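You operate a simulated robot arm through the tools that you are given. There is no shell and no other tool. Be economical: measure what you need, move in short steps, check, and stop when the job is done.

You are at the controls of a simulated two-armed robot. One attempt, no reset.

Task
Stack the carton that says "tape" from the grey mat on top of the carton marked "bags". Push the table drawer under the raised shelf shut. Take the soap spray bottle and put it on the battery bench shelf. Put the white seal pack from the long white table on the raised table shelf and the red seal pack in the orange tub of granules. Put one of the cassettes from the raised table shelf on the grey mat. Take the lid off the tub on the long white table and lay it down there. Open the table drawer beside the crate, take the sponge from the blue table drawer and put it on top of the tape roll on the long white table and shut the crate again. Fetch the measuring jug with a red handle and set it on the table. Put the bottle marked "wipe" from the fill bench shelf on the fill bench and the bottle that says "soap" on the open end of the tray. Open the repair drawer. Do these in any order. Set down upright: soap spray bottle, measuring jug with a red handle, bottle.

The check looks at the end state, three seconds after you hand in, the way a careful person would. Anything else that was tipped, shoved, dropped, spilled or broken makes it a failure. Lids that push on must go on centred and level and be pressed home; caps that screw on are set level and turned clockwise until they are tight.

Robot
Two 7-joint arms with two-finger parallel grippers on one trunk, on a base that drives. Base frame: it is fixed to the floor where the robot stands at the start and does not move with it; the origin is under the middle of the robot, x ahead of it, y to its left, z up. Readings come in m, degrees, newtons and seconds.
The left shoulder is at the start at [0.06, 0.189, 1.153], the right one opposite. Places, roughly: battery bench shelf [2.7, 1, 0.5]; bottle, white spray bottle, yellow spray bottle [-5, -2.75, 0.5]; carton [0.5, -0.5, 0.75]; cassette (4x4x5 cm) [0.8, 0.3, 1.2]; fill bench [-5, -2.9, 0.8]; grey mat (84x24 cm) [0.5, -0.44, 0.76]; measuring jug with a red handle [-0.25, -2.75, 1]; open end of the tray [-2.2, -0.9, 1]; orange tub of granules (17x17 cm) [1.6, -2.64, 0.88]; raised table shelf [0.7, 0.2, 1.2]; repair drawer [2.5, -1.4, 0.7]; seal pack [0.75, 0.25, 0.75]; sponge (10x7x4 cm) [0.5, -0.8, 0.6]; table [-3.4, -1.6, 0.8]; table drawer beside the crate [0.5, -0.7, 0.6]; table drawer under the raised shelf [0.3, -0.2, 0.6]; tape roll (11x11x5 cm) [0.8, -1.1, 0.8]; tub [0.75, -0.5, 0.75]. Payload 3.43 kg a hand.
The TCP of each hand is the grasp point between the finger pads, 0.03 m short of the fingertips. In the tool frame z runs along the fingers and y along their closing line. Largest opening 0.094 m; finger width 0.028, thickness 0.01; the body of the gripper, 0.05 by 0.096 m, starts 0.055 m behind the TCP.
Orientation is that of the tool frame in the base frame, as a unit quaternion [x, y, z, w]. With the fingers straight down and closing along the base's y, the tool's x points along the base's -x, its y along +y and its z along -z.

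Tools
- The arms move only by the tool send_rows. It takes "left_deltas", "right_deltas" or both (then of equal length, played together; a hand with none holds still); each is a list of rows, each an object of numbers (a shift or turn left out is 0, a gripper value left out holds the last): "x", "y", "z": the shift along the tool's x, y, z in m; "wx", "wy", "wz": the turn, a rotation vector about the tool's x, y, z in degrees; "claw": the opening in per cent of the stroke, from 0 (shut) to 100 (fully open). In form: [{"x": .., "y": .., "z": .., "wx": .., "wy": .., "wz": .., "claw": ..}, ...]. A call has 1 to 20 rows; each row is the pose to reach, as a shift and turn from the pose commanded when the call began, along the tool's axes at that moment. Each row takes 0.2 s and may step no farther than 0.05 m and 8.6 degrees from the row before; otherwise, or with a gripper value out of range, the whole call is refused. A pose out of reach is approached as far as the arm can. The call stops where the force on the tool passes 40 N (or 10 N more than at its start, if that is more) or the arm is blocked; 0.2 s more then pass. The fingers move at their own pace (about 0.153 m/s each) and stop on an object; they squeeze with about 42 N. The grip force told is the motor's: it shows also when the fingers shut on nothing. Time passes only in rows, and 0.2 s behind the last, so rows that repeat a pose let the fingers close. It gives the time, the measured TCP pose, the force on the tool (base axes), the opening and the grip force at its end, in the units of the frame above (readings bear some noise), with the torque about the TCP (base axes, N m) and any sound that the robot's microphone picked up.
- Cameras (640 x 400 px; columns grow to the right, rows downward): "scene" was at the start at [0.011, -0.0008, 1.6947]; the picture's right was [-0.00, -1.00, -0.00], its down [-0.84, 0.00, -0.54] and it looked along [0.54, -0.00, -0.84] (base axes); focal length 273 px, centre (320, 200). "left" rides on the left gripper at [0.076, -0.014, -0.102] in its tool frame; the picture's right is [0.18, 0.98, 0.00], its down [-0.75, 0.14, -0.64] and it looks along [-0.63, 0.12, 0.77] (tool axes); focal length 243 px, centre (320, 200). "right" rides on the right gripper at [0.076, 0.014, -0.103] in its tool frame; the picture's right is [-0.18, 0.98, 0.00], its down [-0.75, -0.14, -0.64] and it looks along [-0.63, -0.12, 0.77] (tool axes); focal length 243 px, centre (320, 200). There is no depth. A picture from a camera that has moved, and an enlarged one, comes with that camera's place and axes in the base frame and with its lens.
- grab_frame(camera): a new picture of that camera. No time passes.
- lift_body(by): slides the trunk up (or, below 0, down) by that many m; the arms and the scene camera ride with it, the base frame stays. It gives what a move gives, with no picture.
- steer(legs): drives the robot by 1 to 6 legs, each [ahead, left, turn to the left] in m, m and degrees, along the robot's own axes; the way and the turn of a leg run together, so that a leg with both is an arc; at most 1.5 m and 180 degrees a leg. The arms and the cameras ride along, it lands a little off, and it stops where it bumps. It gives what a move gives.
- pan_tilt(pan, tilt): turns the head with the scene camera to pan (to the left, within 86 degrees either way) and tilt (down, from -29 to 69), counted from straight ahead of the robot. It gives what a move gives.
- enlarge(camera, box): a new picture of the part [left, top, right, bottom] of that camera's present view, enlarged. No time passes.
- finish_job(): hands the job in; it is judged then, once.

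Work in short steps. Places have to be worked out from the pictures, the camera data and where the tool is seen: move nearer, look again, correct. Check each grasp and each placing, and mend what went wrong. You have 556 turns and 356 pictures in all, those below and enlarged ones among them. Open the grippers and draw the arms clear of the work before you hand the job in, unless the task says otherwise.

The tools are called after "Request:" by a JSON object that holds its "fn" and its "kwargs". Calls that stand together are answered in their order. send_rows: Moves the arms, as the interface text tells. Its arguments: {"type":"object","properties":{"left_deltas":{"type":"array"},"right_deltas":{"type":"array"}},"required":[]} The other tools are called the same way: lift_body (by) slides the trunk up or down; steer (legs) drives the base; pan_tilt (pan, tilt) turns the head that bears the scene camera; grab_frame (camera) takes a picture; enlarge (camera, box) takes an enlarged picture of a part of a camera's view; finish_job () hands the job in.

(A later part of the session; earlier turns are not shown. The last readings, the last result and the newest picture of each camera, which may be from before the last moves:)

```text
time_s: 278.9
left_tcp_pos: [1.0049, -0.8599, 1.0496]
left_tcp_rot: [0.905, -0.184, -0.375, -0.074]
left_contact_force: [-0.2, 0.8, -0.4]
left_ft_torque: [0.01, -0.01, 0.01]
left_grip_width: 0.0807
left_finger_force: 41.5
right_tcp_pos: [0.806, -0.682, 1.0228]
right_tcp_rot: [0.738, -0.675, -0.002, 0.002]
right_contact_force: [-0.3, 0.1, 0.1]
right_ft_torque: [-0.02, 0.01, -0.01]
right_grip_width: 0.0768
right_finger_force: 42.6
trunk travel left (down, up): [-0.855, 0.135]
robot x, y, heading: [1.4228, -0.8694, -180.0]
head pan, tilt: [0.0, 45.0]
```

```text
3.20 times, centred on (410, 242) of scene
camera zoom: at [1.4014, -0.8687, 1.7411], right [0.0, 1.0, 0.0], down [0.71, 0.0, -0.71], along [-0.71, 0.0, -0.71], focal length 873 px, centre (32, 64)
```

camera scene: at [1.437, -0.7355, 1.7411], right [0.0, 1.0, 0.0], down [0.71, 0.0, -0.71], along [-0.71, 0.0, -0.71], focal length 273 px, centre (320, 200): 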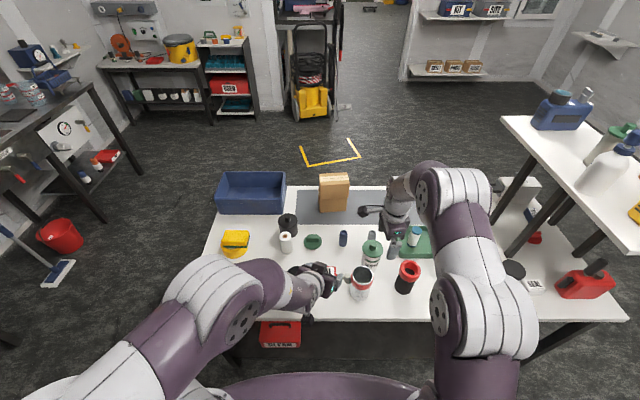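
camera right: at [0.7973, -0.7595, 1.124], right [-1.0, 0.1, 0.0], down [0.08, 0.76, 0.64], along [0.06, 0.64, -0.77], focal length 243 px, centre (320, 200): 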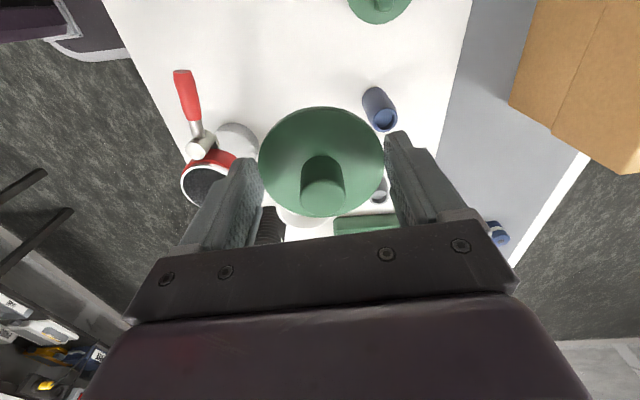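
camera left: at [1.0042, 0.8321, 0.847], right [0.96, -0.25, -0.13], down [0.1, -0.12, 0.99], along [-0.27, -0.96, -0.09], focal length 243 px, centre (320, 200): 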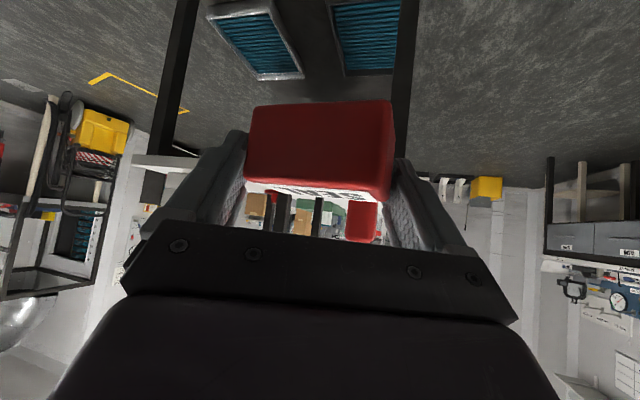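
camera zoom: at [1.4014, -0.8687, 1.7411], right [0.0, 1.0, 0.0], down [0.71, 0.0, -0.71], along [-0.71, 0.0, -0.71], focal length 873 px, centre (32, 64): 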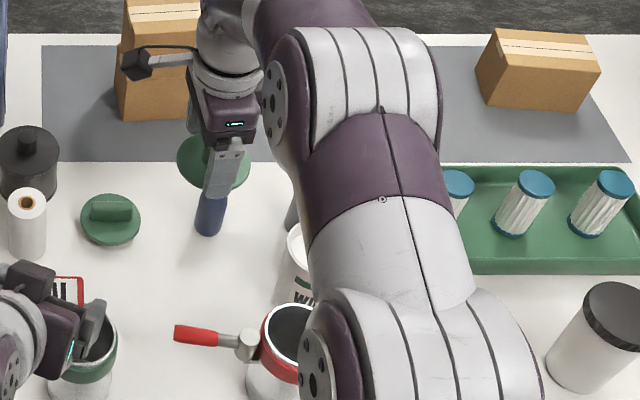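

Descend toward the table.

Request:
{"fn": "send_rows", "kwargs": {"right_deltas": [{"z": 0.05}, {"z": 0.1}, {"z": 0.15}, {"z": 0.2}, {"z": 0.215}, {"z": 0.222}, {"z": 0.228}, {"z": 0.233}, {"z": 0.236}]}}

Request:
{"fn": "grab_frame", "kwargs": {"camera": "right"}}

```text
time_s: 280.9
left_tcp_pos: [1.0048, -0.8608, 1.0511]
left_tcp_rot: [0.906, -0.183, -0.375, -0.074]
left_contact_force: [1.3, 0.3, -0.5]
left_ft_torque: [-0.01, 0.0, -0.02]
left_grip_width: 0.0805
left_finger_force: 42.2
right_tcp_pos: [0.8328, -0.6824, 0.8036]
right_tcp_rot: [0.737, -0.676, -0.003, 0.002]
right_contact_force: [-0.2, -0.2, 0.2]
right_ft_torque: [-0.02, -0.03, 0.02]
right_grip_width: 0.0769
right_finger_force: 42.0
right hand out of reach, approached as far as the arm can: row 3, 4, 5, 6, 7, 8, 9
trunk travel left (down, up): [-0.855, 0.135]
robot x, y, heading: [1.4202, -0.871, -179.5]
head pan, tilt: [0.0, 45.0]
```

```text
244 pictures are left
camera right: at [0.8257, -0.7597, 0.9047], right [-1.0, 0.1, 0.01], down [0.08, 0.76, 0.64], along [0.06, 0.64, -0.77], focal length 243 px, centre (320, 200)
```

right: 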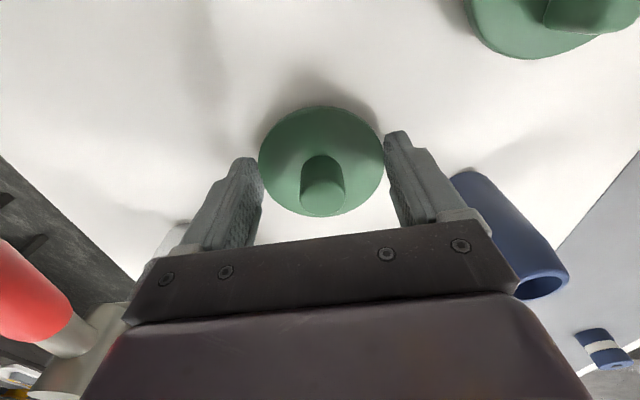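

Arm at its limit; lower the trunk slightly for the last bit.

Request:
{"fn": "lift_body", "kwargs": {"by": -0.012}}

Request:
{"fn": "lift_body", "kwargs": {"by": -0.006}}

```text
time_s: 281.5
left_tcp_pos: [1.0061, -0.8632, 1.0376]
left_tcp_rot: [0.905, -0.183, -0.377, -0.074]
left_contact_force: [0.1, -0.2, -1.5]
left_ft_torque: [0.0, -0.01, -0.01]
left_grip_width: 0.0805
left_finger_force: 42.5
right_tcp_pos: [0.8266, -0.6816, 0.8006]
right_tcp_rot: [0.737, -0.676, -0.009, 0.006]
right_contact_force: [8.4, 0.1, 26.8]
right_ft_torque: [0.14, -0.45, -0.09]
right_grip_width: 0.0768
right_finger_force: 42.0
trunk travel left (down, up): [-0.843, 0.147]
robot x, y, heading: [1.4222, -0.873, -179.9]
head pan, tilt: [0.0, 45.0]
stopped: the force on the tool passed its limit (the readings are from after the stop); the commanded pose is now the measured one
```

```text
time_s: 281.9
left_tcp_pos: [1.0066, -0.8622, 1.0344]
left_tcp_rot: [0.905, -0.185, -0.376, -0.075]
left_contact_force: [0.3, 0.6, -0.7]
left_ft_torque: [0.02, 0.0, -0.02]
left_grip_width: 0.0806
left_finger_force: 42.2
right_tcp_pos: [0.8235, -0.682, 0.8003]
right_tcp_rot: [0.737, -0.676, -0.013, 0.009]
right_contact_force: [9.2, -1.2, 24.3]
right_ft_torque: [0.3, -0.54, -0.16]
right_grip_width: 0.0766
right_finger_force: 42.1
trunk travel left (down, up): [-0.84, 0.15]
robot x, y, heading: [1.4203, -0.8704, -179.8]
head pan, tilt: [0.0, 45.0]
stopped: the force on the tool passed its limit (the readings are from after the stop); the commanded pose is now the measured one
```

Lid touches the table. Open and raise.

Request:
{"fn": "send_rows", "kwargs": {"right_deltas": [{"claw": 100}, {"claw": 100}, {"claw": 100}, {"z": -0.05}, {"z": -0.1}, {"z": -0.15}, {"z": -0.2}, {"z": -0.22}]}}

Request:
{"fn": "grab_frame", "kwargs": {"camera": "right"}}

```text
time_s: 283.8
left_tcp_pos: [1.0053, -0.862, 1.034]
left_tcp_rot: [0.906, -0.184, -0.375, -0.074]
left_contact_force: [0.5, 1.5, -0.9]
left_ft_torque: [-0.02, -0.01, 0.0]
left_grip_width: 0.0807
left_finger_force: 42.3
right_tcp_pos: [0.8288, -0.681, 1.018]
right_tcp_rot: [0.737, -0.676, -0.011, 0.008]
right_contact_force: [-0.9, -0.1, -0.4]
right_ft_torque: [-0.01, 0.01, 0.02]
right_grip_width: 0.0937
right_finger_force: 0.1
trunk travel left (down, up): [-0.84, 0.15]
robot x, y, heading: [1.4206, -0.8685, -179.9]
head pan, tilt: [0.0, 45.0]
```

```text
243 pictures are left
camera right: at [0.8253, -0.7593, 1.1199], right [-0.99, 0.1, 0.03], down [0.09, 0.76, 0.64], along [0.04, 0.64, -0.77], focal length 243 px, centre (320, 200)
```

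right: 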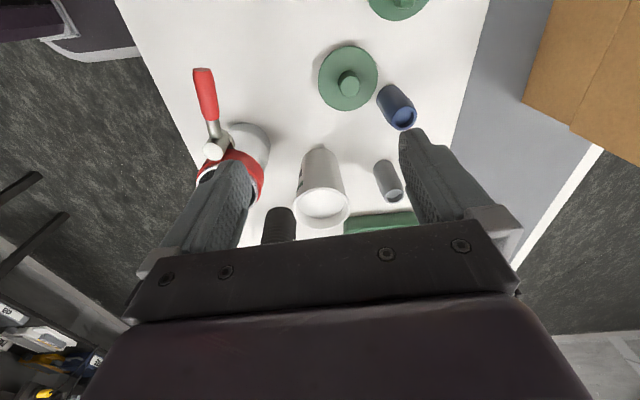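

Lid is laid down. Now the white SEAL pack: move to y≈-0.12, back a bit, and reorient the right hand.

Request:
{"fn": "steer", "kwargs": {"legs": [[-0.15, 0, 0], [0, -0.75, 0]]}}

Request:
{"fn": "send_rows", "kwargs": {"right_deltas": [{"wz": -8.5, "y": -0.02}, {"wz": -17, "y": -0.04}, {"wz": -25.5, "y": -0.06}, {"wz": -34, "y": -0.08}, {"wz": -42.5, "y": -0.1}, {"wz": -51, "y": -0.12}, {"wz": -59.5, "y": -0.14}, {"wz": -68, "y": -0.15}, {"wz": -76.5, "y": -0.15}, {"wz": -84.8, "y": -0.15}, {"wz": -84.8, "y": -0.15}], "left_deltas": [{"x": -0.02, "z": -0.02}, {"x": -0.04, "z": -0.04}, {"x": -0.06, "z": -0.06}, {"x": -0.07, "z": -0.07}, {"x": -0.07, "z": -0.07}, {"x": -0.07, "z": -0.07}, {"x": -0.07, "z": -0.07}, {"x": -0.07, "z": -0.07}, {"x": -0.07, "z": -0.07}, {"x": -0.07, "z": -0.07}, {"x": -0.07, "z": -0.07}]}}

Request:
{"fn": "grab_frame", "kwargs": {"camera": "scene"}}

```text
time_s: 288.3
left_tcp_pos: [1.1594, -0.1675, 1.0329]
left_tcp_rot: [0.906, -0.184, -0.374, -0.075]
left_contact_force: [0.4, 0.7, -0.2]
left_ft_torque: [-0.03, 0.01, 0.0]
left_grip_width: 0.0803
left_finger_force: 42.0
right_tcp_pos: [0.9854, 0.0023, 1.019]
right_tcp_rot: [0.742, -0.67, -0.01, 0.008]
right_contact_force: [-0.2, 0.1, -0.3]
right_ft_torque: [0.03, 0.01, 0.0]
right_grip_width: 0.094
right_finger_force: 0.1
trunk travel left (down, up): [-0.84, 0.15]
robot x, y, heading: [1.5731, -0.1747, -179.8]
head pan, tilt: [0.0, 45.0]
stopped in leg 2: the robot was blocked; the commanded pose is now the measured one
```

```text
time_s: 290.7
left_tcp_pos: [1.1576, -0.1631, 1.1319]
left_tcp_rot: [0.905, -0.185, -0.375, -0.074]
left_contact_force: [0.1, 0.5, -0.7]
left_ft_torque: [-0.01, 0.02, 0.01]
left_grip_width: 0.0808
left_finger_force: 41.6
right_tcp_pos: [1.1328, 0.0215, 1.0128]
right_tcp_rot: [1.0, 0.005, -0.012, -0.001]
right_contact_force: [-1.0, -0.2, -0.1]
right_ft_torque: [-0.02, 0.01, 0.02]
right_grip_width: 0.0941
right_finger_force: 0.0
trunk travel left (down, up): [-0.84, 0.15]
robot x, y, heading: [1.5754, -0.1735, -179.6]
head pan, tilt: [0.0, 45.0]
```

```text
242 pictures are left
camera scene: at [1.5543, -0.1741, 1.7259], right [0.0, 1.0, 0.0], down [0.71, 0.0, -0.71], along [-0.71, 0.0, -0.71], focal length 273 px, centre (320, 200)
```

scene: 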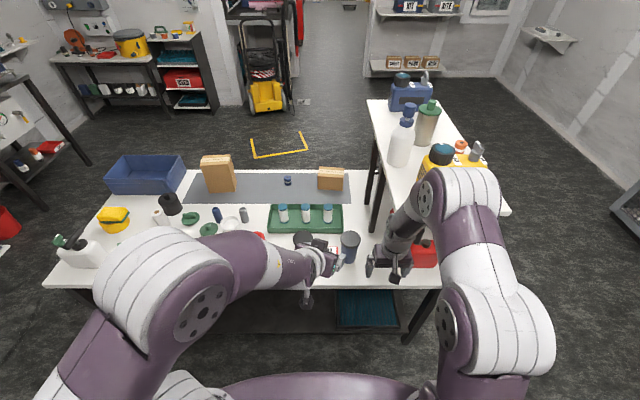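

It bumped the raised shelf's side with the right wrist. Check the shelf items.

Request:
{"fn": "enlarge", "kwargs": {"camera": "scene", "box": [340, 60, 520, 300]}}

```text
1.67 times, centred on (430, 180) of scene
camera zoom: at [1.5543, -0.1741, 1.7259], right [0.0, 1.0, 0.0], down [0.71, 0.0, -0.71], along [-0.71, 0.0, -0.71], focal length 454 px, centre (137, 233)
```

zoom: 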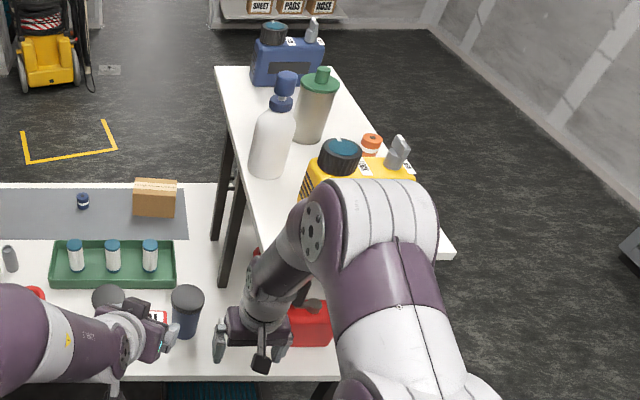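

All upright. Pitch the right hand 45° forward and lower the trunk.

Request:
{"fn": "send_rows", "kwargs": {"right_deltas": [{"wy": -8.5}, {"wy": -17}, {"wy": -25.5}, {"wy": -34}, {"wy": -42.5}, {"wy": -45}, {"wy": -45}]}}

Request:
{"fn": "lift_body", "kwargs": {"by": -0.2}}

Request:
{"fn": "grab_frame", "kwargs": {"camera": "right"}}

Request:
{"fn": "grab_frame", "kwargs": {"camera": "scene"}}

```text
time_s: 292.3
left_tcp_pos: [1.1588, -0.1623, 1.1314]
left_tcp_rot: [0.905, -0.185, -0.375, -0.075]
left_contact_force: [0.1, -0.5, -1.3]
left_ft_torque: [-0.01, -0.03, 0.0]
left_grip_width: 0.0803
left_finger_force: 42.2
right_tcp_pos: [1.1342, 0.0226, 1.0133]
right_tcp_rot: [0.919, 0.003, -0.394, 0.002]
right_contact_force: [0.0, -0.9, 0.7]
right_ft_torque: [0.01, -0.02, -0.03]
right_grip_width: 0.0943
right_finger_force: 0.2
trunk travel left (down, up): [-0.84, 0.15]
robot x, y, heading: [1.576, -0.1752, -179.9]
head pan, tilt: [0.0, 45.0]
```

```text
time_s: 294.5
left_tcp_pos: [1.1593, -0.1622, 0.9327]
left_tcp_rot: [0.906, -0.185, -0.374, -0.075]
left_contact_force: [0.0, 0.1, -1.2]
left_ft_torque: [0.0, -0.04, 0.0]
left_grip_width: 0.0804
left_finger_force: 42.5
right_tcp_pos: [1.1331, 0.0214, 0.8133]
right_tcp_rot: [0.919, 0.003, -0.394, 0.001]
right_contact_force: [0.1, 0.8, 0.4]
right_ft_torque: [0.04, 0.01, -0.02]
right_grip_width: 0.0942
right_finger_force: 0.0
trunk travel left (down, up): [-0.64, 0.35]
robot x, y, heading: [1.5775, -0.1726, -179.9]
head pan, tilt: [0.0, 45.0]
```

```text
240 pictures are left
camera right: at [1.2611, 0.0081, 0.828], right [-0.12, -0.98, 0.13], down [-0.06, 0.14, 0.99], along [-0.99, 0.11, -0.07], focal length 243 px, centre (320, 200)
```

right: 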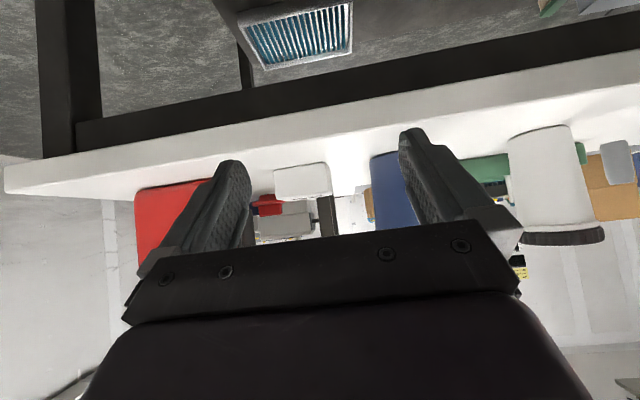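

```text
239 pictures are left
camera scene: at [1.5549, -0.1735, 1.5259], right [0.0, 1.0, 0.0], down [0.71, 0.0, -0.71], along [-0.71, 0.0, -0.71], focal length 273 px, centre (320, 200)
```

scene: 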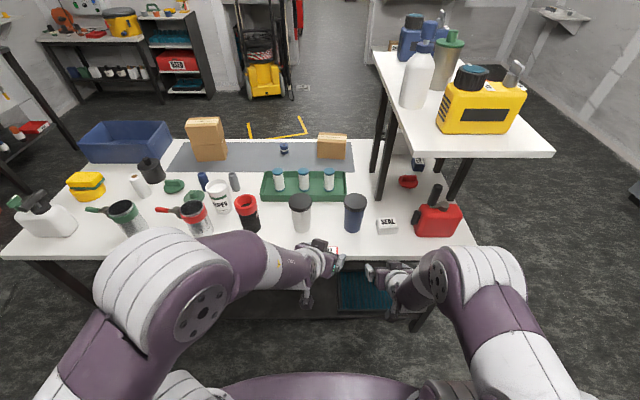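

Request:
{"fn": "enlarge", "kwargs": {"camera": "scene", "box": [320, 180, 480, 280]}}

```text
4.00 times, centred on (400, 230) of scene
camera zoom: at [1.5549, -0.1735, 1.5259], right [0.0, 1.0, 0.0], down [0.71, 0.0, -0.71], along [-0.71, 0.0, -0.71], focal length 1091 px, centre (0, 80)
```

zoom: 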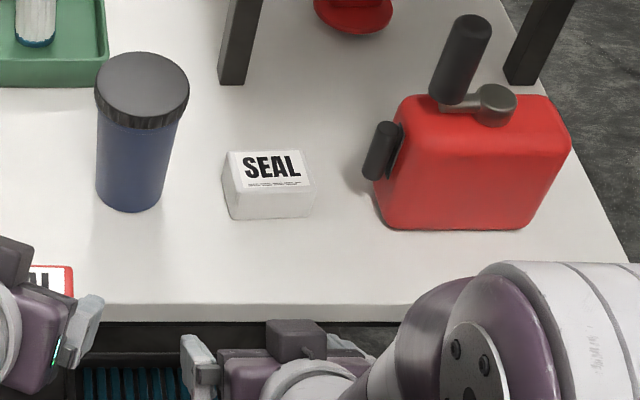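

White SEAL at ≈(0.94,0.068). Line up in y then advance with the right arm.

Request:
{"fn": "send_rows", "kwargs": {"right_deltas": [{"y": -0.047}, {"x": -0.03, "y": -0.047, "z": 0.037}, {"x": -0.06, "y": -0.047, "z": 0.073}, {"x": -0.088, "y": -0.047, "z": 0.11}, {"x": -0.105, "y": -0.047, "z": 0.132}, {"x": -0.105, "y": -0.047, "z": 0.132}]}}

Request:
{"fn": "grab_frame", "kwargs": {"camera": "right"}}

Request:
{"fn": "enlarge", "kwargs": {"camera": "scene", "box": [320, 180, 480, 280]}}

```text
time_s: 295.9
left_tcp_pos: [1.1583, -0.1614, 0.9332]
left_tcp_rot: [0.905, -0.185, -0.375, -0.075]
left_contact_force: [-0.3, 1.3, -1.3]
left_ft_torque: [0.03, -0.03, 0.02]
left_grip_width: 0.0802
left_finger_force: 41.7
right_tcp_pos: [0.9647, 0.0686, 0.7985]
right_tcp_rot: [0.919, 0.003, -0.394, 0.002]
right_contact_force: [-0.2, -1.2, 0.0]
right_ft_torque: [0.01, -0.03, 0.01]
right_grip_width: 0.0941
right_finger_force: 0.0
trunk travel left (down, up): [-0.64, 0.35]
robot x, y, heading: [1.575, -0.1731, -180.0]
head pan, tilt: [0.0, 45.0]
```

```text
237 pictures are left
camera right: at [1.0917, 0.0544, 0.8133], right [-0.12, -0.98, 0.13], down [-0.06, 0.14, 0.99], along [-0.99, 0.11, -0.07], focal length 243 px, centre (320, 200)
```

right: 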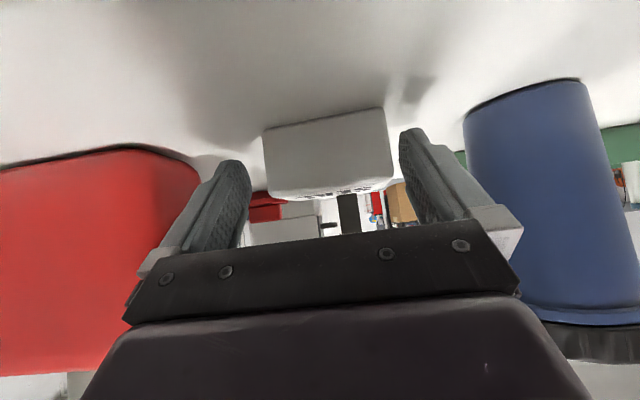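

```text
4.00 times, centred on (400, 230) of scene
camera zoom: at [1.5552, -0.1735, 1.5259], right [0.0, 1.0, 0.0], down [0.71, 0.0, -0.71], along [-0.71, 0.0, -0.71], focal length 1091 px, centre (0, 80)
```

zoom: 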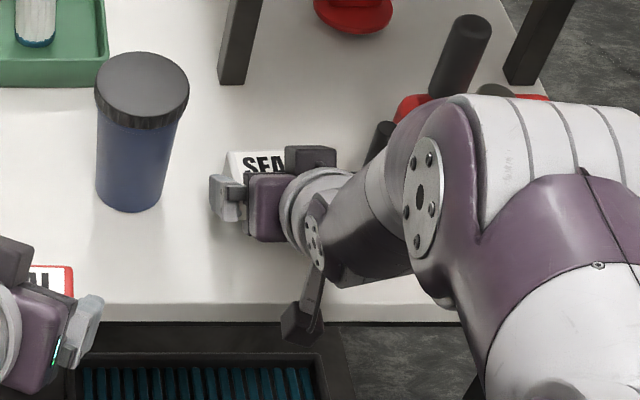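

Advance 2 cm and close.

Request:
{"fn": "send_rows", "kwargs": {"right_deltas": [{"x": -0.015, "z": 0.014}, {"x": -0.015, "z": 0.014, "claw": 0}, {"x": -0.015, "z": 0.014, "claw": 0}, {"x": -0.015, "z": 0.014, "claw": 0}, {"x": -0.025, "z": 0.004}, {"x": -0.036, "z": -0.007}, {"x": -0.036, "z": -0.007}]}}

Request:
{"fn": "grab_frame", "kwargs": {"camera": "right"}}

```text
time_s: 297.5
left_tcp_pos: [1.1585, -0.1629, 0.9326]
left_tcp_rot: [0.905, -0.185, -0.375, -0.074]
left_contact_force: [0.2, -0.5, 0.0]
left_ft_torque: [-0.01, 0.05, -0.02]
left_grip_width: 0.0802
left_finger_force: 41.9
right_tcp_pos: [0.9459, 0.067, 0.8297]
right_tcp_rot: [0.919, 0.004, -0.394, 0.002]
right_contact_force: [0.6, -0.3, -0.9]
right_ft_torque: [0.03, -0.02, 0.0]
right_grip_width: 0.0735
right_finger_force: 42.4
trunk travel left (down, up): [-0.64, 0.35]
robot x, y, heading: [1.5731, -0.1711, -180.1]
head pan, tilt: [0.0, 45.0]
```

```text
235 pictures are left
camera right: at [1.0724, 0.0536, 0.8435], right [-0.12, -0.98, 0.13], down [-0.06, 0.14, 0.99], along [-0.99, 0.11, -0.07], focal length 243 px, centre (320, 200)
```

right: 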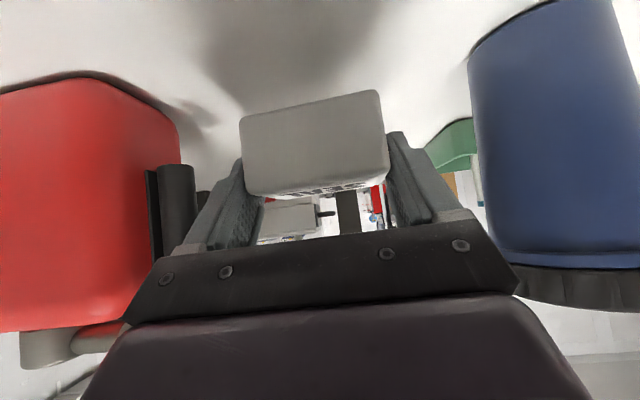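

White pack held. Withdraw it, then raise the trunk to shelf height and look.

Request:
{"fn": "send_rows", "kwargs": {"right_deltas": [{"x": 0.033, "z": -0.035}, {"x": 0.066, "z": -0.07}, {"x": 0.1, "z": -0.105}, {"x": 0.133, "z": -0.14}, {"x": 0.15, "z": -0.16}, {"x": 0.15, "z": -0.16}]}}

Request:
{"fn": "lift_body", "kwargs": {"by": 0.34}}

Request:
{"fn": "grab_frame", "kwargs": {"camera": "scene"}}

```text
time_s: 298.9
left_tcp_pos: [1.1585, -0.1631, 0.9313]
left_tcp_rot: [0.905, -0.185, -0.375, -0.075]
left_contact_force: [0.4, 0.8, -0.7]
left_ft_torque: [-0.03, -0.01, 0.02]
left_grip_width: 0.0804
left_finger_force: 42.2
right_tcp_pos: [1.1657, 0.0676, 0.8299]
right_tcp_rot: [0.919, 0.004, -0.394, 0.001]
right_contact_force: [0.0, -0.1, -0.3]
right_ft_torque: [0.0, -0.01, 0.0]
right_grip_width: 0.0736
right_finger_force: 41.8
trunk travel left (down, up): [-0.64, 0.35]
robot x, y, heading: [1.573, -0.1716, -179.9]
head pan, tilt: [0.0, 45.0]
```

```text
time_s: 302.2
left_tcp_pos: [1.1584, -0.1628, 1.2717]
left_tcp_rot: [0.906, -0.185, -0.374, -0.074]
left_contact_force: [0.7, 0.2, -1.4]
left_ft_torque: [-0.02, -0.01, 0.01]
left_grip_width: 0.0802
left_finger_force: 42.5
right_tcp_pos: [1.1661, 0.0678, 1.17]
right_tcp_rot: [0.919, 0.003, -0.394, 0.002]
right_contact_force: [0.5, 0.8, -1.4]
right_ft_torque: [-0.02, -0.01, 0.0]
right_grip_width: 0.0734
right_finger_force: 41.7
trunk travel left (down, up): [-0.98, 0.01]
robot x, y, heading: [1.5697, -0.1732, -180.0]
head pan, tilt: [0.0, 45.0]
```

```text
234 pictures are left
camera scene: at [1.5546, -0.1734, 1.8658], right [0.0, 1.0, 0.0], down [0.71, 0.0, -0.71], along [-0.71, 0.0, -0.71], focal length 273 px, centre (320, 200)
```

scene: 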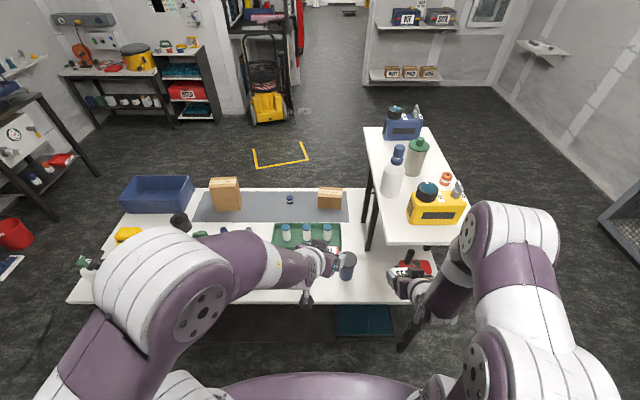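

Request:
{"fn": "enlarge", "kwargs": {"camera": "scene", "box": [350, 120, 510, 320]}}

```text
2.00 times, centred on (430, 220) of scene
camera zoom: at [1.5546, -0.1734, 1.8658], right [0.0, 1.0, 0.0], down [0.71, 0.0, -0.71], along [-0.71, 0.0, -0.71], focal length 545 px, centre (100, 160)
```

zoom: 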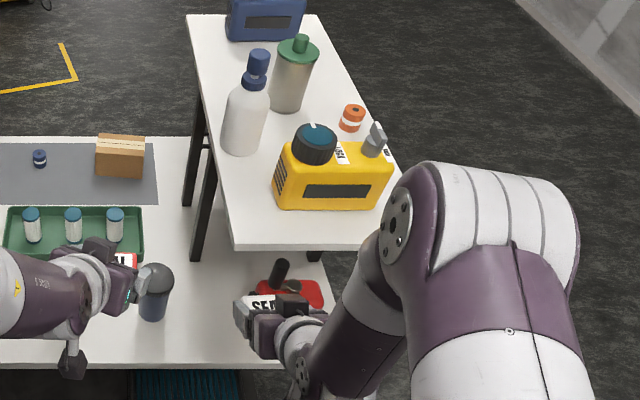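

Free spot on the shelf at about (1.005,0.08). Raise the arm 7 cm, then move forward with the base.

Request:
{"fn": "send_rows", "kwargs": {"right_deltas": [{"x": -0.025, "z": -0.024, "y": -0.006}, {"x": -0.05, "z": -0.048, "y": -0.012}, {"x": -0.05, "z": -0.048, "y": -0.012}]}}

Request:
{"fn": "steer", "kwargs": {"legs": [[0.15, 0, 0]]}}

Request:
{"fn": "enlarge", "kwargs": {"camera": "scene", "box": [350, 120, 510, 320]}}

Request:
{"fn": "grab_frame", "kwargs": {"camera": "right"}}

```text
time_s: 303.0
left_tcp_pos: [1.1583, -0.163, 1.2727]
left_tcp_rot: [0.906, -0.186, -0.374, -0.075]
left_contact_force: [-0.3, 0.6, -0.4]
left_ft_torque: [-0.01, 0.0, 0.0]
left_grip_width: 0.0801
left_finger_force: 41.8
right_tcp_pos: [1.164, 0.078, 1.2392]
right_tcp_rot: [0.919, 0.004, -0.394, 0.002]
right_contact_force: [-0.3, 0.2, -0.7]
right_ft_torque: [-0.02, 0.02, 0.01]
right_grip_width: 0.0733
right_finger_force: 42.0
trunk travel left (down, up): [-0.98, 0.01]
robot x, y, heading: [1.5782, -0.1759, -180.4]
head pan, tilt: [0.0, 45.0]
```

```text
time_s: 304.4
left_tcp_pos: [1.01, -0.1629, 1.2738]
left_tcp_rot: [0.905, -0.186, -0.376, -0.075]
left_contact_force: [0.0, 0.0, -0.6]
left_ft_torque: [0.01, 0.0, 0.01]
left_grip_width: 0.0801
left_finger_force: 41.8
right_tcp_pos: [1.0165, 0.0777, 1.2391]
right_tcp_rot: [0.919, 0.004, -0.394, 0.002]
right_contact_force: [-0.2, -0.1, 0.0]
right_ft_torque: [0.0, -0.02, 0.04]
right_grip_width: 0.0734
right_finger_force: 42.1
trunk travel left (down, up): [-0.98, 0.01]
robot x, y, heading: [1.4235, -0.1711, -180.4]
head pan, tilt: [0.0, 45.0]
```

```text
2.00 times, centred on (430, 220) of scene
camera zoom: at [1.4068, -0.1734, 1.8659], right [0.0, 1.0, 0.0], down [0.71, 0.0, -0.71], along [-0.71, 0.0, -0.71], focal length 545 px, centre (100, 160)
```

zoom: 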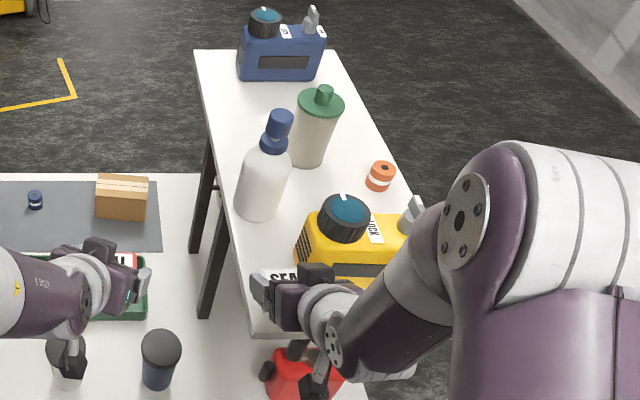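

```text
231 pictures are left
camera right: at [1.1434, 0.0646, 1.255], right [-0.12, -0.98, 0.13], down [-0.05, 0.14, 0.99], along [-0.99, 0.11, -0.07], focal length 243 px, centre (320, 200)
```

right: 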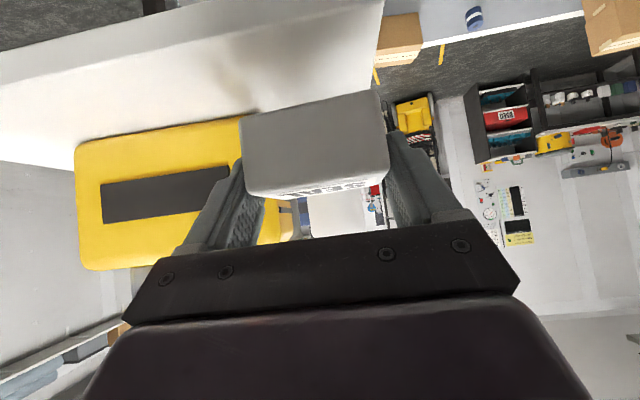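

Shift 2.7 cm inward and lower until contact.

Request:
{"fn": "send_rows", "kwargs": {"right_deltas": [{"y": -0.027}, {"y": -0.027, "x": 0.009, "z": 0.008}, {"y": -0.027, "x": 0.0145, "z": 0.0138}, {"y": -0.027, "x": 0.0165, "z": 0.0157}, {"y": -0.027, "x": 0.0185, "z": 0.0176}, {"y": -0.027, "x": 0.0205, "z": 0.0195}, {"y": -0.027, "x": 0.0225, "z": 0.0214}]}}

```text
time_s: 306.0
left_tcp_pos: [1.0074, -0.1627, 1.2721]
left_tcp_rot: [0.905, -0.185, -0.376, -0.074]
left_contact_force: [0.9, 0.4, -0.6]
left_ft_torque: [-0.01, -0.01, 0.04]
left_grip_width: 0.08
left_finger_force: 42.7
right_tcp_pos: [1.0135, 0.1042, 1.21]
right_tcp_rot: [0.918, 0.003, -0.396, 0.0]
right_contact_force: [-1.9, -0.1, 8.3]
right_ft_torque: [-0.28, -0.15, -0.05]
right_grip_width: 0.0735
right_finger_force: 41.7
trunk travel left (down, up): [-0.98, 0.01]
robot x, y, heading: [1.4241, -0.1763, -179.8]
head pan, tilt: [0.0, 45.0]
```

Contact (8 N). Open, then retreat back along the tool axis.

Request:
{"fn": "send_rows", "kwargs": {"right_deltas": [{"claw": 100}, {"claw": 100}, {"claw": 100}, {"z": -0.04}, {"z": -0.08}, {"z": -0.12}, {"z": -0.15}, {"z": -0.15}]}}

Request:
{"fn": "grab_frame", "kwargs": {"camera": "right"}}

Request:
{"fn": "enlarge", "kwargs": {"camera": "scene", "box": [350, 120, 510, 320]}}

```text
time_s: 307.8
left_tcp_pos: [1.0068, -0.1622, 1.2725]
left_tcp_rot: [0.906, -0.185, -0.374, -0.075]
left_contact_force: [0.2, -0.2, -1.0]
left_ft_torque: [0.01, -0.04, -0.04]
left_grip_width: 0.0803
left_finger_force: 42.3
right_tcp_pos: [1.1162, 0.1123, 1.3063]
right_tcp_rot: [0.919, 0.004, -0.394, 0.003]
right_contact_force: [-0.2, 0.6, -0.5]
right_ft_torque: [-0.01, 0.01, 0.05]
right_grip_width: 0.094
right_finger_force: 0.1
right hand out of reach, approached as far as the arm can: row 7, 8
trunk travel left (down, up): [-0.98, 0.01]
robot x, y, heading: [1.4201, -0.1734, -180.4]
head pan, tilt: [0.0, 45.0]
```

```text
230 pictures are left
camera right: at [1.2422, 0.0985, 1.3217], right [-0.12, -0.98, 0.14], down [-0.06, 0.14, 0.99], along [-0.99, 0.11, -0.07], focal length 243 px, centre (320, 200)
```

right: 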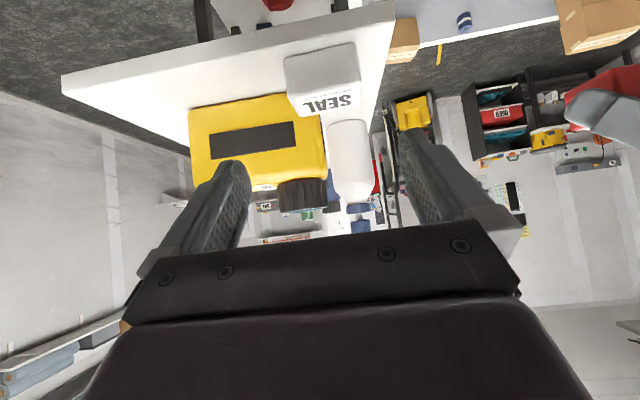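

```text
2.00 times, centred on (430, 220) of scene
camera zoom: at [1.4027, -0.173, 1.8659], right [0.0, 1.0, 0.0], down [0.71, 0.0, -0.71], along [-0.71, 0.0, -0.71], focal length 545 px, centre (100, 160)
```

zoom: 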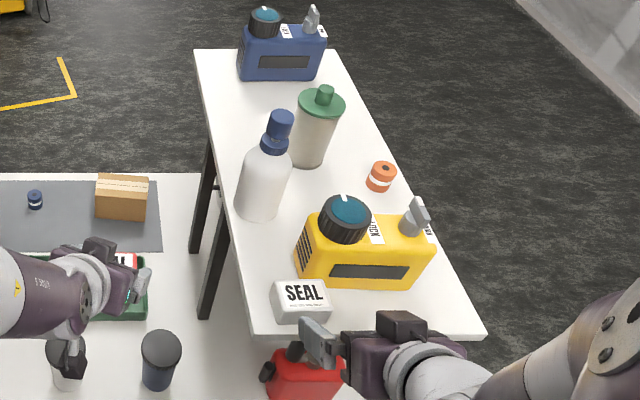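

White pack placed. Now the SOAP bottle: back off and left a bit, then set the right hand to 15° pitch and 25° yaw for a diagonal approach.

Request:
{"fn": "steer", "kwargs": {"legs": [[-0.14, 0.13, 0]]}}

Request:
{"fn": "send_rows", "kwargs": {"right_deltas": [{"wy": -7.2}, {"wy": -14.3}, {"wy": -21.5}, {"wy": -28.6}, {"wy": -28.6}]}}

Request:
{"fn": "send_rows", "kwargs": {"right_deltas": [{"wx": 8, "wz": 2.2}, {"wx": 16, "wz": 4.3}, {"wx": 24.2, "wz": 6.5}, {"wx": 24.2, "wz": 6.5}]}}

Request:
{"fn": "grab_frame", "kwargs": {"camera": "right"}}

Request:
{"fn": "grab_frame", "kwargs": {"camera": "scene"}}

```text
time_s: 309.4
left_tcp_pos: [1.1451, -0.2897, 1.2711]
left_tcp_rot: [0.906, -0.186, -0.373, -0.073]
left_contact_force: [0.5, -0.3, -0.3]
left_ft_torque: [0.01, -0.01, -0.01]
left_grip_width: 0.08
left_finger_force: 41.5
right_tcp_pos: [1.2547, -0.0152, 1.3051]
right_tcp_rot: [0.919, 0.003, -0.393, 0.003]
right_contact_force: [-0.3, 0.5, -0.8]
right_ft_torque: [-0.03, -0.02, -0.01]
right_grip_width: 0.0938
right_finger_force: 0.0
trunk travel left (down, up): [-0.98, 0.01]
robot x, y, heading: [1.563, -0.3059, 180.2]
head pan, tilt: [0.0, 45.0]
```

```text
time_s: 310.6
left_tcp_pos: [1.1484, -0.2921, 1.2725]
left_tcp_rot: [0.905, -0.186, -0.374, -0.075]
left_contact_force: [-0.4, 0.0, -1.4]
left_ft_torque: [-0.01, -0.02, 0.0]
left_grip_width: 0.0801
left_finger_force: 41.7
right_tcp_pos: [1.2559, -0.0175, 1.3071]
right_tcp_rot: [0.793, 0.004, -0.61, 0.004]
right_contact_force: [1.5, 0.2, 0.1]
right_ft_torque: [0.0, 0.01, 0.03]
right_grip_width: 0.0939
right_finger_force: 0.1
trunk travel left (down, up): [-0.98, 0.01]
robot x, y, heading: [1.5634, -0.3078, 179.8]
head pan, tilt: [0.0, 45.0]
```

```text
time_s: 311.8
left_tcp_pos: [1.1494, -0.2926, 1.2717]
left_tcp_rot: [0.906, -0.186, -0.374, -0.074]
left_contact_force: [-0.2, 0.3, -0.8]
left_ft_torque: [-0.05, -0.05, 0.0]
left_grip_width: 0.0799
left_finger_force: 42.0
right_tcp_pos: [1.2192, -0.0093, 1.3287]
right_tcp_rot: [0.737, -0.17, -0.641, -0.128]
right_contact_force: [0.5, 0.2, -0.3]
right_ft_torque: [-0.02, -0.02, -0.02]
right_grip_width: 0.0939
right_finger_force: 0.1
trunk travel left (down, up): [-0.98, 0.01]
robot x, y, heading: [1.5679, -0.3026, 179.9]
head pan, tilt: [0.0, 45.0]
stopped in row 4 (right hand): the arm was blocked; the commanded pose is now the measured one
```

```text
228 pictures are left
camera right: at [1.316, -0.0715, 1.2676], right [-0.43, -0.88, 0.21], down [0.55, -0.07, 0.83], along [-0.72, 0.47, 0.51], focal length 243 px, centre (320, 200)
```

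right: 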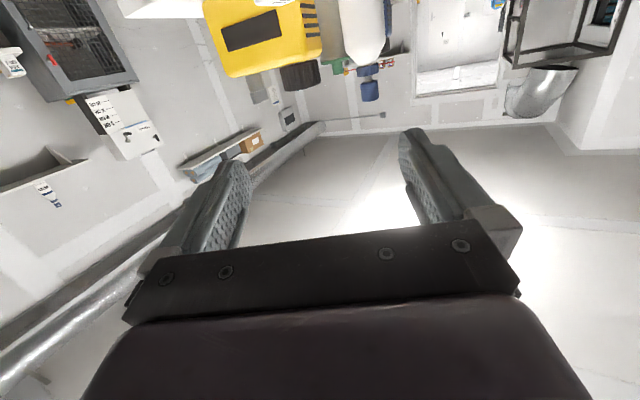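

```text
227 pictures are left
camera scene: at [1.544, -0.3027, 1.8659], right [0.0, 1.0, 0.0], down [0.71, 0.0, -0.71], along [-0.71, 0.0, -0.71], focal length 273 px, centre (320, 200)
```

scene: 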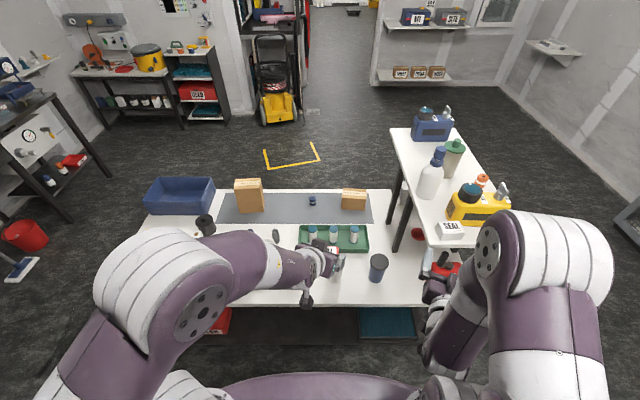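

Orientation is close (pitch 8°, yaw 24°). Drive ahead 0.17, lower 2 cm, then view.

Request:
{"fn": "steer", "kwargs": {"legs": [[0.17, 0, 0]]}}

Request:
{"fn": "lift_body", "kwargs": {"by": -0.02}}

Request:
{"fn": "grab_frame", "kwargs": {"camera": "right"}}

Request:
{"fn": "enlarge", "kwargs": {"camera": "scene", "box": [380, 120, 540, 320]}}

```text
time_s: 313.2
left_tcp_pos: [0.9835, -0.2914, 1.2741]
left_tcp_rot: [0.905, -0.186, -0.375, -0.074]
left_contact_force: [0.1, -0.6, 0.0]
left_ft_torque: [0.03, 0.03, 0.0]
left_grip_width: 0.0798
left_finger_force: 42.0
right_tcp_pos: [1.0566, -0.0097, 1.3296]
right_tcp_rot: [0.737, -0.171, -0.641, -0.129]
right_contact_force: [1.2, 0.6, -0.2]
right_ft_torque: [-0.01, -0.01, 0.02]
right_grip_width: 0.0942
right_finger_force: 0.1
trunk travel left (down, up): [-0.98, 0.01]
robot x, y, heading: [1.3988, -0.3022, 180.0]
head pan, tilt: [0.0, 45.0]
```

```text
time_s: 313.9
left_tcp_pos: [0.981, -0.2918, 1.2531]
left_tcp_rot: [0.905, -0.187, -0.374, -0.076]
left_contact_force: [0.3, 0.5, -1.3]
left_ft_torque: [-0.03, 0.0, 0.02]
left_grip_width: 0.0797
left_finger_force: 42.1
right_tcp_pos: [1.0525, -0.0097, 1.3085]
right_tcp_rot: [0.736, -0.171, -0.642, -0.129]
right_contact_force: [-0.1, -0.9, 0.9]
right_ft_torque: [-0.04, 0.0, 0.02]
right_grip_width: 0.0938
right_finger_force: 0.0
trunk travel left (down, up): [-0.96, 0.03]
robot x, y, heading: [1.3944, -0.3008, 179.8]
head pan, tilt: [0.0, 45.0]
```

```text
226 pictures are left
camera right: at [1.1491, -0.0718, 1.248], right [-0.43, -0.88, 0.21], down [0.55, -0.07, 0.83], along [-0.72, 0.47, 0.51], focal length 243 px, centre (320, 200)
```

right: 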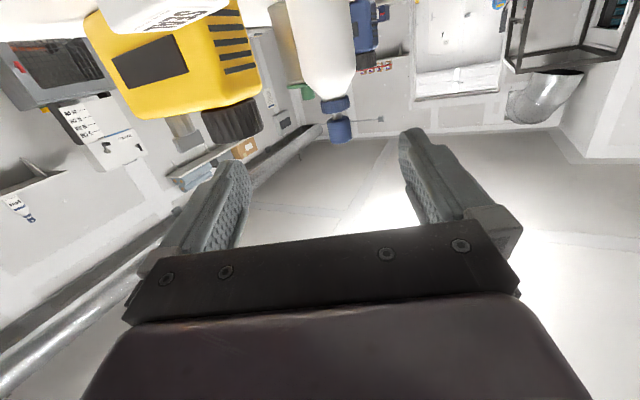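

```text
2.00 times, centred on (460, 220) of scene
camera zoom: at [1.3772, -0.3038, 1.8459], right [0.0, 1.0, 0.0], down [0.71, 0.0, -0.71], along [-0.71, 0.0, -0.71], focal length 545 px, centre (40, 160)
```

zoom: 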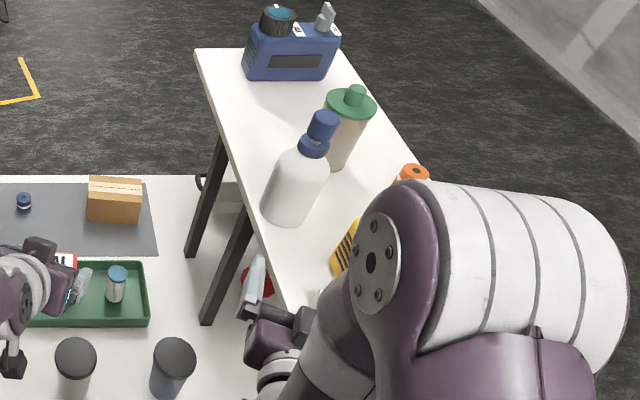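

Bottle neck at ≈(0.817,0.083,1.316). Increase pitch to 25° for camera clearance, lower trunk 5.5 cm, then advance partway.

Request:
{"fn": "send_rows", "kwargs": {"right_deltas": [{"wy": 8.5}, {"wy": 17}, {"wy": 17}]}}

Request:
{"fn": "lift_body", "kwargs": {"by": -0.055}}

Request:
{"fn": "grab_frame", "kwargs": {"camera": "right"}}

```text
time_s: 314.7
left_tcp_pos: [0.9799, -0.2926, 1.2522]
left_tcp_rot: [0.905, -0.186, -0.375, -0.074]
left_contact_force: [0.9, 0.4, -1.3]
left_ft_torque: [0.01, -0.04, 0.01]
left_grip_width: 0.08
left_finger_force: 41.9
right_tcp_pos: [1.0525, -0.0102, 1.3089]
right_tcp_rot: [0.824, -0.188, -0.524, -0.102]
right_contact_force: [-0.2, -0.9, 0.6]
right_ft_torque: [0.0, -0.01, 0.03]
right_grip_width: 0.094
right_finger_force: 0.1
trunk travel left (down, up): [-0.96, 0.03]
robot x, y, heading: [1.3957, -0.3019, 180.1]
head pan, tilt: [0.0, 45.0]
```

```text
time_s: 315.7
left_tcp_pos: [0.9812, -0.2923, 1.1979]
left_tcp_rot: [0.905, -0.186, -0.374, -0.074]
left_contact_force: [-0.3, 0.6, -0.9]
left_ft_torque: [-0.02, 0.05, 0.01]
left_grip_width: 0.0797
left_finger_force: 42.2
right_tcp_pos: [1.0533, -0.0103, 1.2541]
right_tcp_rot: [0.823, -0.188, -0.525, -0.103]
right_contact_force: [0.8, 1.0, 0.2]
right_ft_torque: [-0.01, -0.02, 0.03]
right_grip_width: 0.0942
right_finger_force: 0.0
trunk travel left (down, up): [-0.905, 0.085]
robot x, y, heading: [1.3984, -0.3024, 180.0]
head pan, tilt: [0.0, 45.0]
```

```text
224 pictures are left
camera right: at [1.1611, -0.0764, 1.2285], right [-0.48, -0.86, 0.2], down [0.31, 0.05, 0.95], along [-0.82, 0.51, 0.24], focal length 243 px, centre (320, 200)
```

right: 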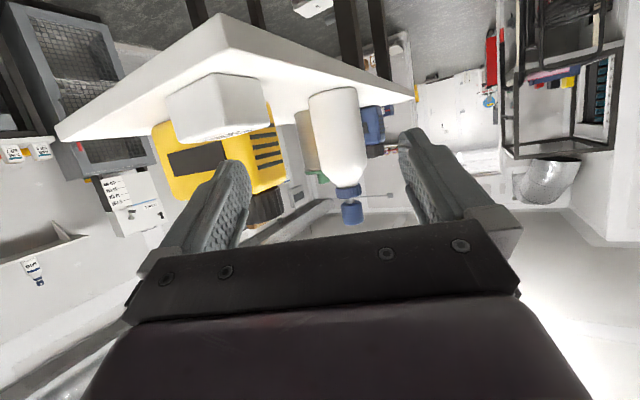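

Request:
{"fn": "enlarge", "kwargs": {"camera": "right", "box": [260, 60, 420, 240]}}

```text
2.22 times, centred on (340, 150) of right
camera zoom: at [1.1611, -0.0764, 1.2285], right [-0.48, -0.86, 0.2], down [0.31, 0.05, 0.95], along [-0.82, 0.51, 0.24], focal length 539 px, centre (276, 311)
```

zoom: 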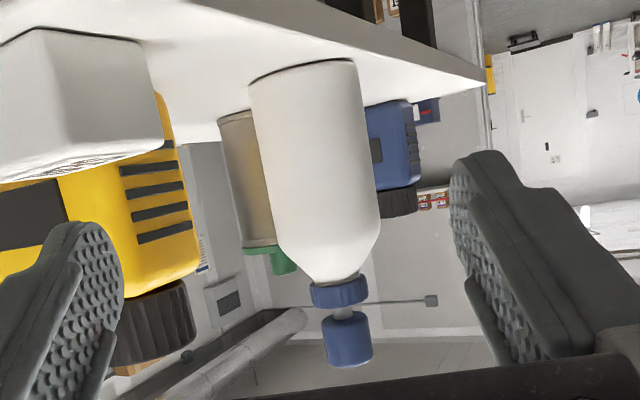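

Body ≈0.073 wide, centre (0.817,0.082). Advance to ~6 cm short, then check alignment.

Request:
{"fn": "send_rows", "kwargs": {"right_deltas": [{"x": -0.02, "y": 0.015, "z": 0.042}, {"x": -0.04, "y": 0.015, "z": 0.084}, {"x": -0.06, "y": 0.015, "z": 0.127}, {"x": -0.08, "y": 0.015, "z": 0.169}, {"x": -0.08, "y": 0.015, "z": 0.169}]}}

Request:
{"fn": "grab_frame", "kwargs": {"camera": "right"}}

Request:
{"fn": "enlarge", "kwargs": {"camera": "scene", "box": [420, 120, 540, 270]}}

```text
time_s: 316.9
left_tcp_pos: [0.9818, -0.2921, 1.1966]
left_tcp_rot: [0.906, -0.186, -0.374, -0.075]
left_contact_force: [0.4, -0.9, -0.7]
left_ft_torque: [0.02, 0.02, 0.01]
left_grip_width: 0.0799
left_finger_force: 42.4
right_tcp_pos: [0.8788, 0.0519, 1.2563]
right_tcp_rot: [0.823, -0.187, -0.526, -0.101]
right_contact_force: [0.8, 0.0, -0.2]
right_ft_torque: [-0.01, 0.03, 0.02]
right_grip_width: 0.0941
right_finger_force: 0.0
trunk travel left (down, up): [-0.905, 0.085]
robot x, y, heading: [1.3965, -0.3001, 179.9]
head pan, tilt: [0.0, 45.0]
```

```text
222 pictures are left
camera right: at [0.9858, -0.0145, 1.2309], right [-0.48, -0.86, 0.19], down [0.31, 0.05, 0.95], along [-0.82, 0.51, 0.24], focal length 243 px, centre (320, 200)
```

right: 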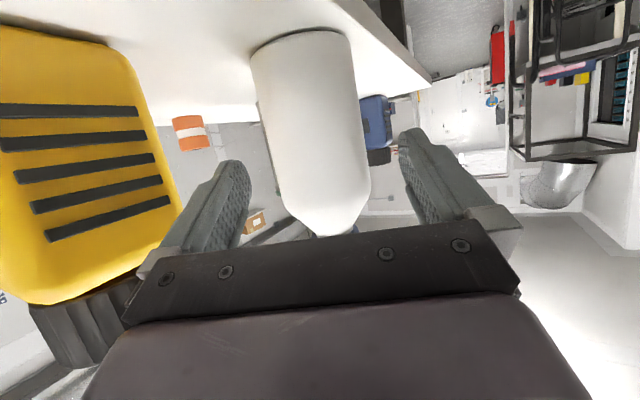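

```text
2.67 times, centred on (480, 195) of scene
camera zoom: at [1.3773, -0.3041, 1.7909], right [0.0, 1.0, 0.0], down [0.71, 0.0, -0.71], along [-0.71, 0.0, -0.71], focal length 727 px, centre (-107, 213)
```

zoom: 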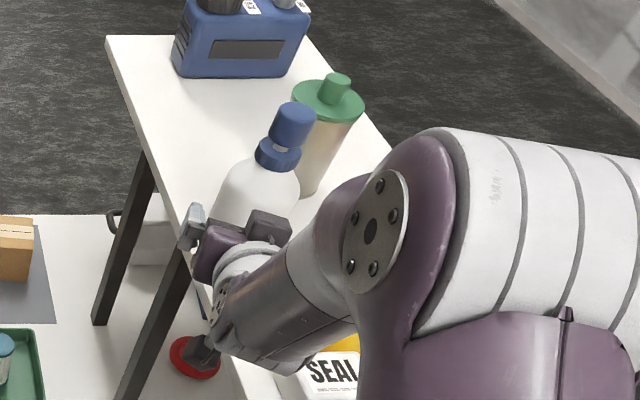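

Centred. Advance the last 6.5 cm and close.

Request:
{"fn": "send_rows", "kwargs": {"right_deltas": [{"x": -0.01, "z": 0.021}, {"x": -0.02, "z": 0.042}, {"x": -0.0285, "z": 0.06}, {"x": -0.0285, "z": 0.06}]}}

Request:
{"fn": "grab_frame", "kwargs": {"camera": "right"}}

```text
time_s: 317.9
left_tcp_pos: [0.9796, -0.2916, 1.1978]
left_tcp_rot: [0.905, -0.186, -0.375, -0.074]
left_contact_force: [-0.1, 1.0, -0.3]
left_ft_torque: [0.02, 0.01, 0.03]
left_grip_width: 0.0797
left_finger_force: 42.1
right_tcp_pos: [0.8181, 0.0818, 1.2561]
right_tcp_rot: [0.824, -0.188, -0.525, -0.102]
right_contact_force: [0.1, 0.5, -0.3]
right_ft_torque: [0.05, 0.0, 0.01]
right_grip_width: 0.0942
right_finger_force: 0.0
trunk travel left (down, up): [-0.905, 0.085]
robot x, y, heading: [1.3986, -0.3033, 180.0]
head pan, tilt: [0.0, 45.0]
```

```text
220 pictures are left
camera right: at [0.9244, 0.0153, 1.2296], right [-0.48, -0.86, 0.2], down [0.3, 0.05, 0.95], along [-0.82, 0.51, 0.24], focal length 243 px, centre (320, 200)
```

right: 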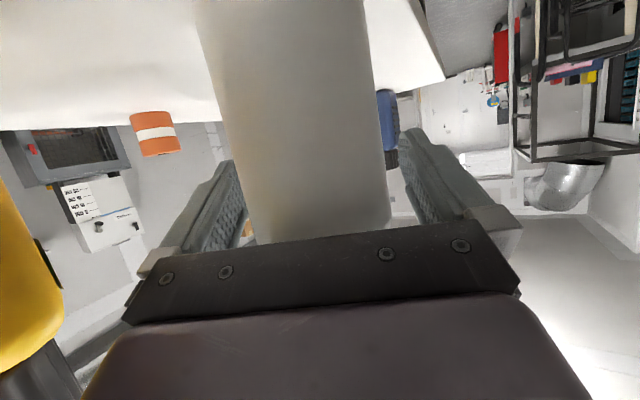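

Bottle sits between the fingers. Close and lift a few cm.

Request:
{"fn": "send_rows", "kwargs": {"right_deltas": [{"claw": 0}, {"claw": 0}, {"claw": 0}, {"claw": 0}, {"x": -0.027, "z": -0.013}, {"x": -0.045, "z": -0.021}, {"x": -0.045, "z": -0.021}]}}

Request:
{"fn": "grab_frame", "kwargs": {"camera": "right"}}

```text
time_s: 319.5
left_tcp_pos: [0.9783, -0.2923, 1.1981]
left_tcp_rot: [0.905, -0.186, -0.374, -0.075]
left_contact_force: [-0.5, 0.3, -1.1]
left_ft_torque: [0.05, 0.03, 0.01]
left_grip_width: 0.0798
left_finger_force: 41.8
right_tcp_pos: [0.8159, 0.0853, 1.3022]
right_tcp_rot: [0.824, -0.189, -0.524, -0.102]
right_contact_force: [-0.2, -0.4, -4.3]
right_ft_torque: [-0.03, 0.01, 0.02]
right_grip_width: 0.0758
right_finger_force: 41.8
trunk travel left (down, up): [-0.905, 0.085]
robot x, y, heading: [1.3956, -0.3028, 179.9]
head pan, tilt: [0.0, 45.0]
```

```text
219 pictures are left
camera right: at [0.9236, 0.0182, 1.2777], right [-0.48, -0.86, 0.2], down [0.3, 0.05, 0.95], along [-0.82, 0.52, 0.24], focal length 243 px, centre (320, 200)
```

right: 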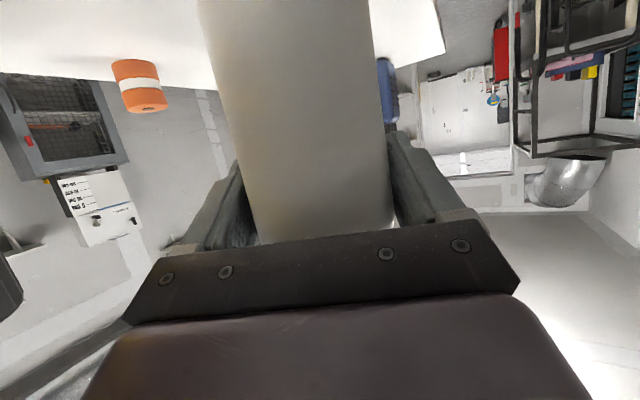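

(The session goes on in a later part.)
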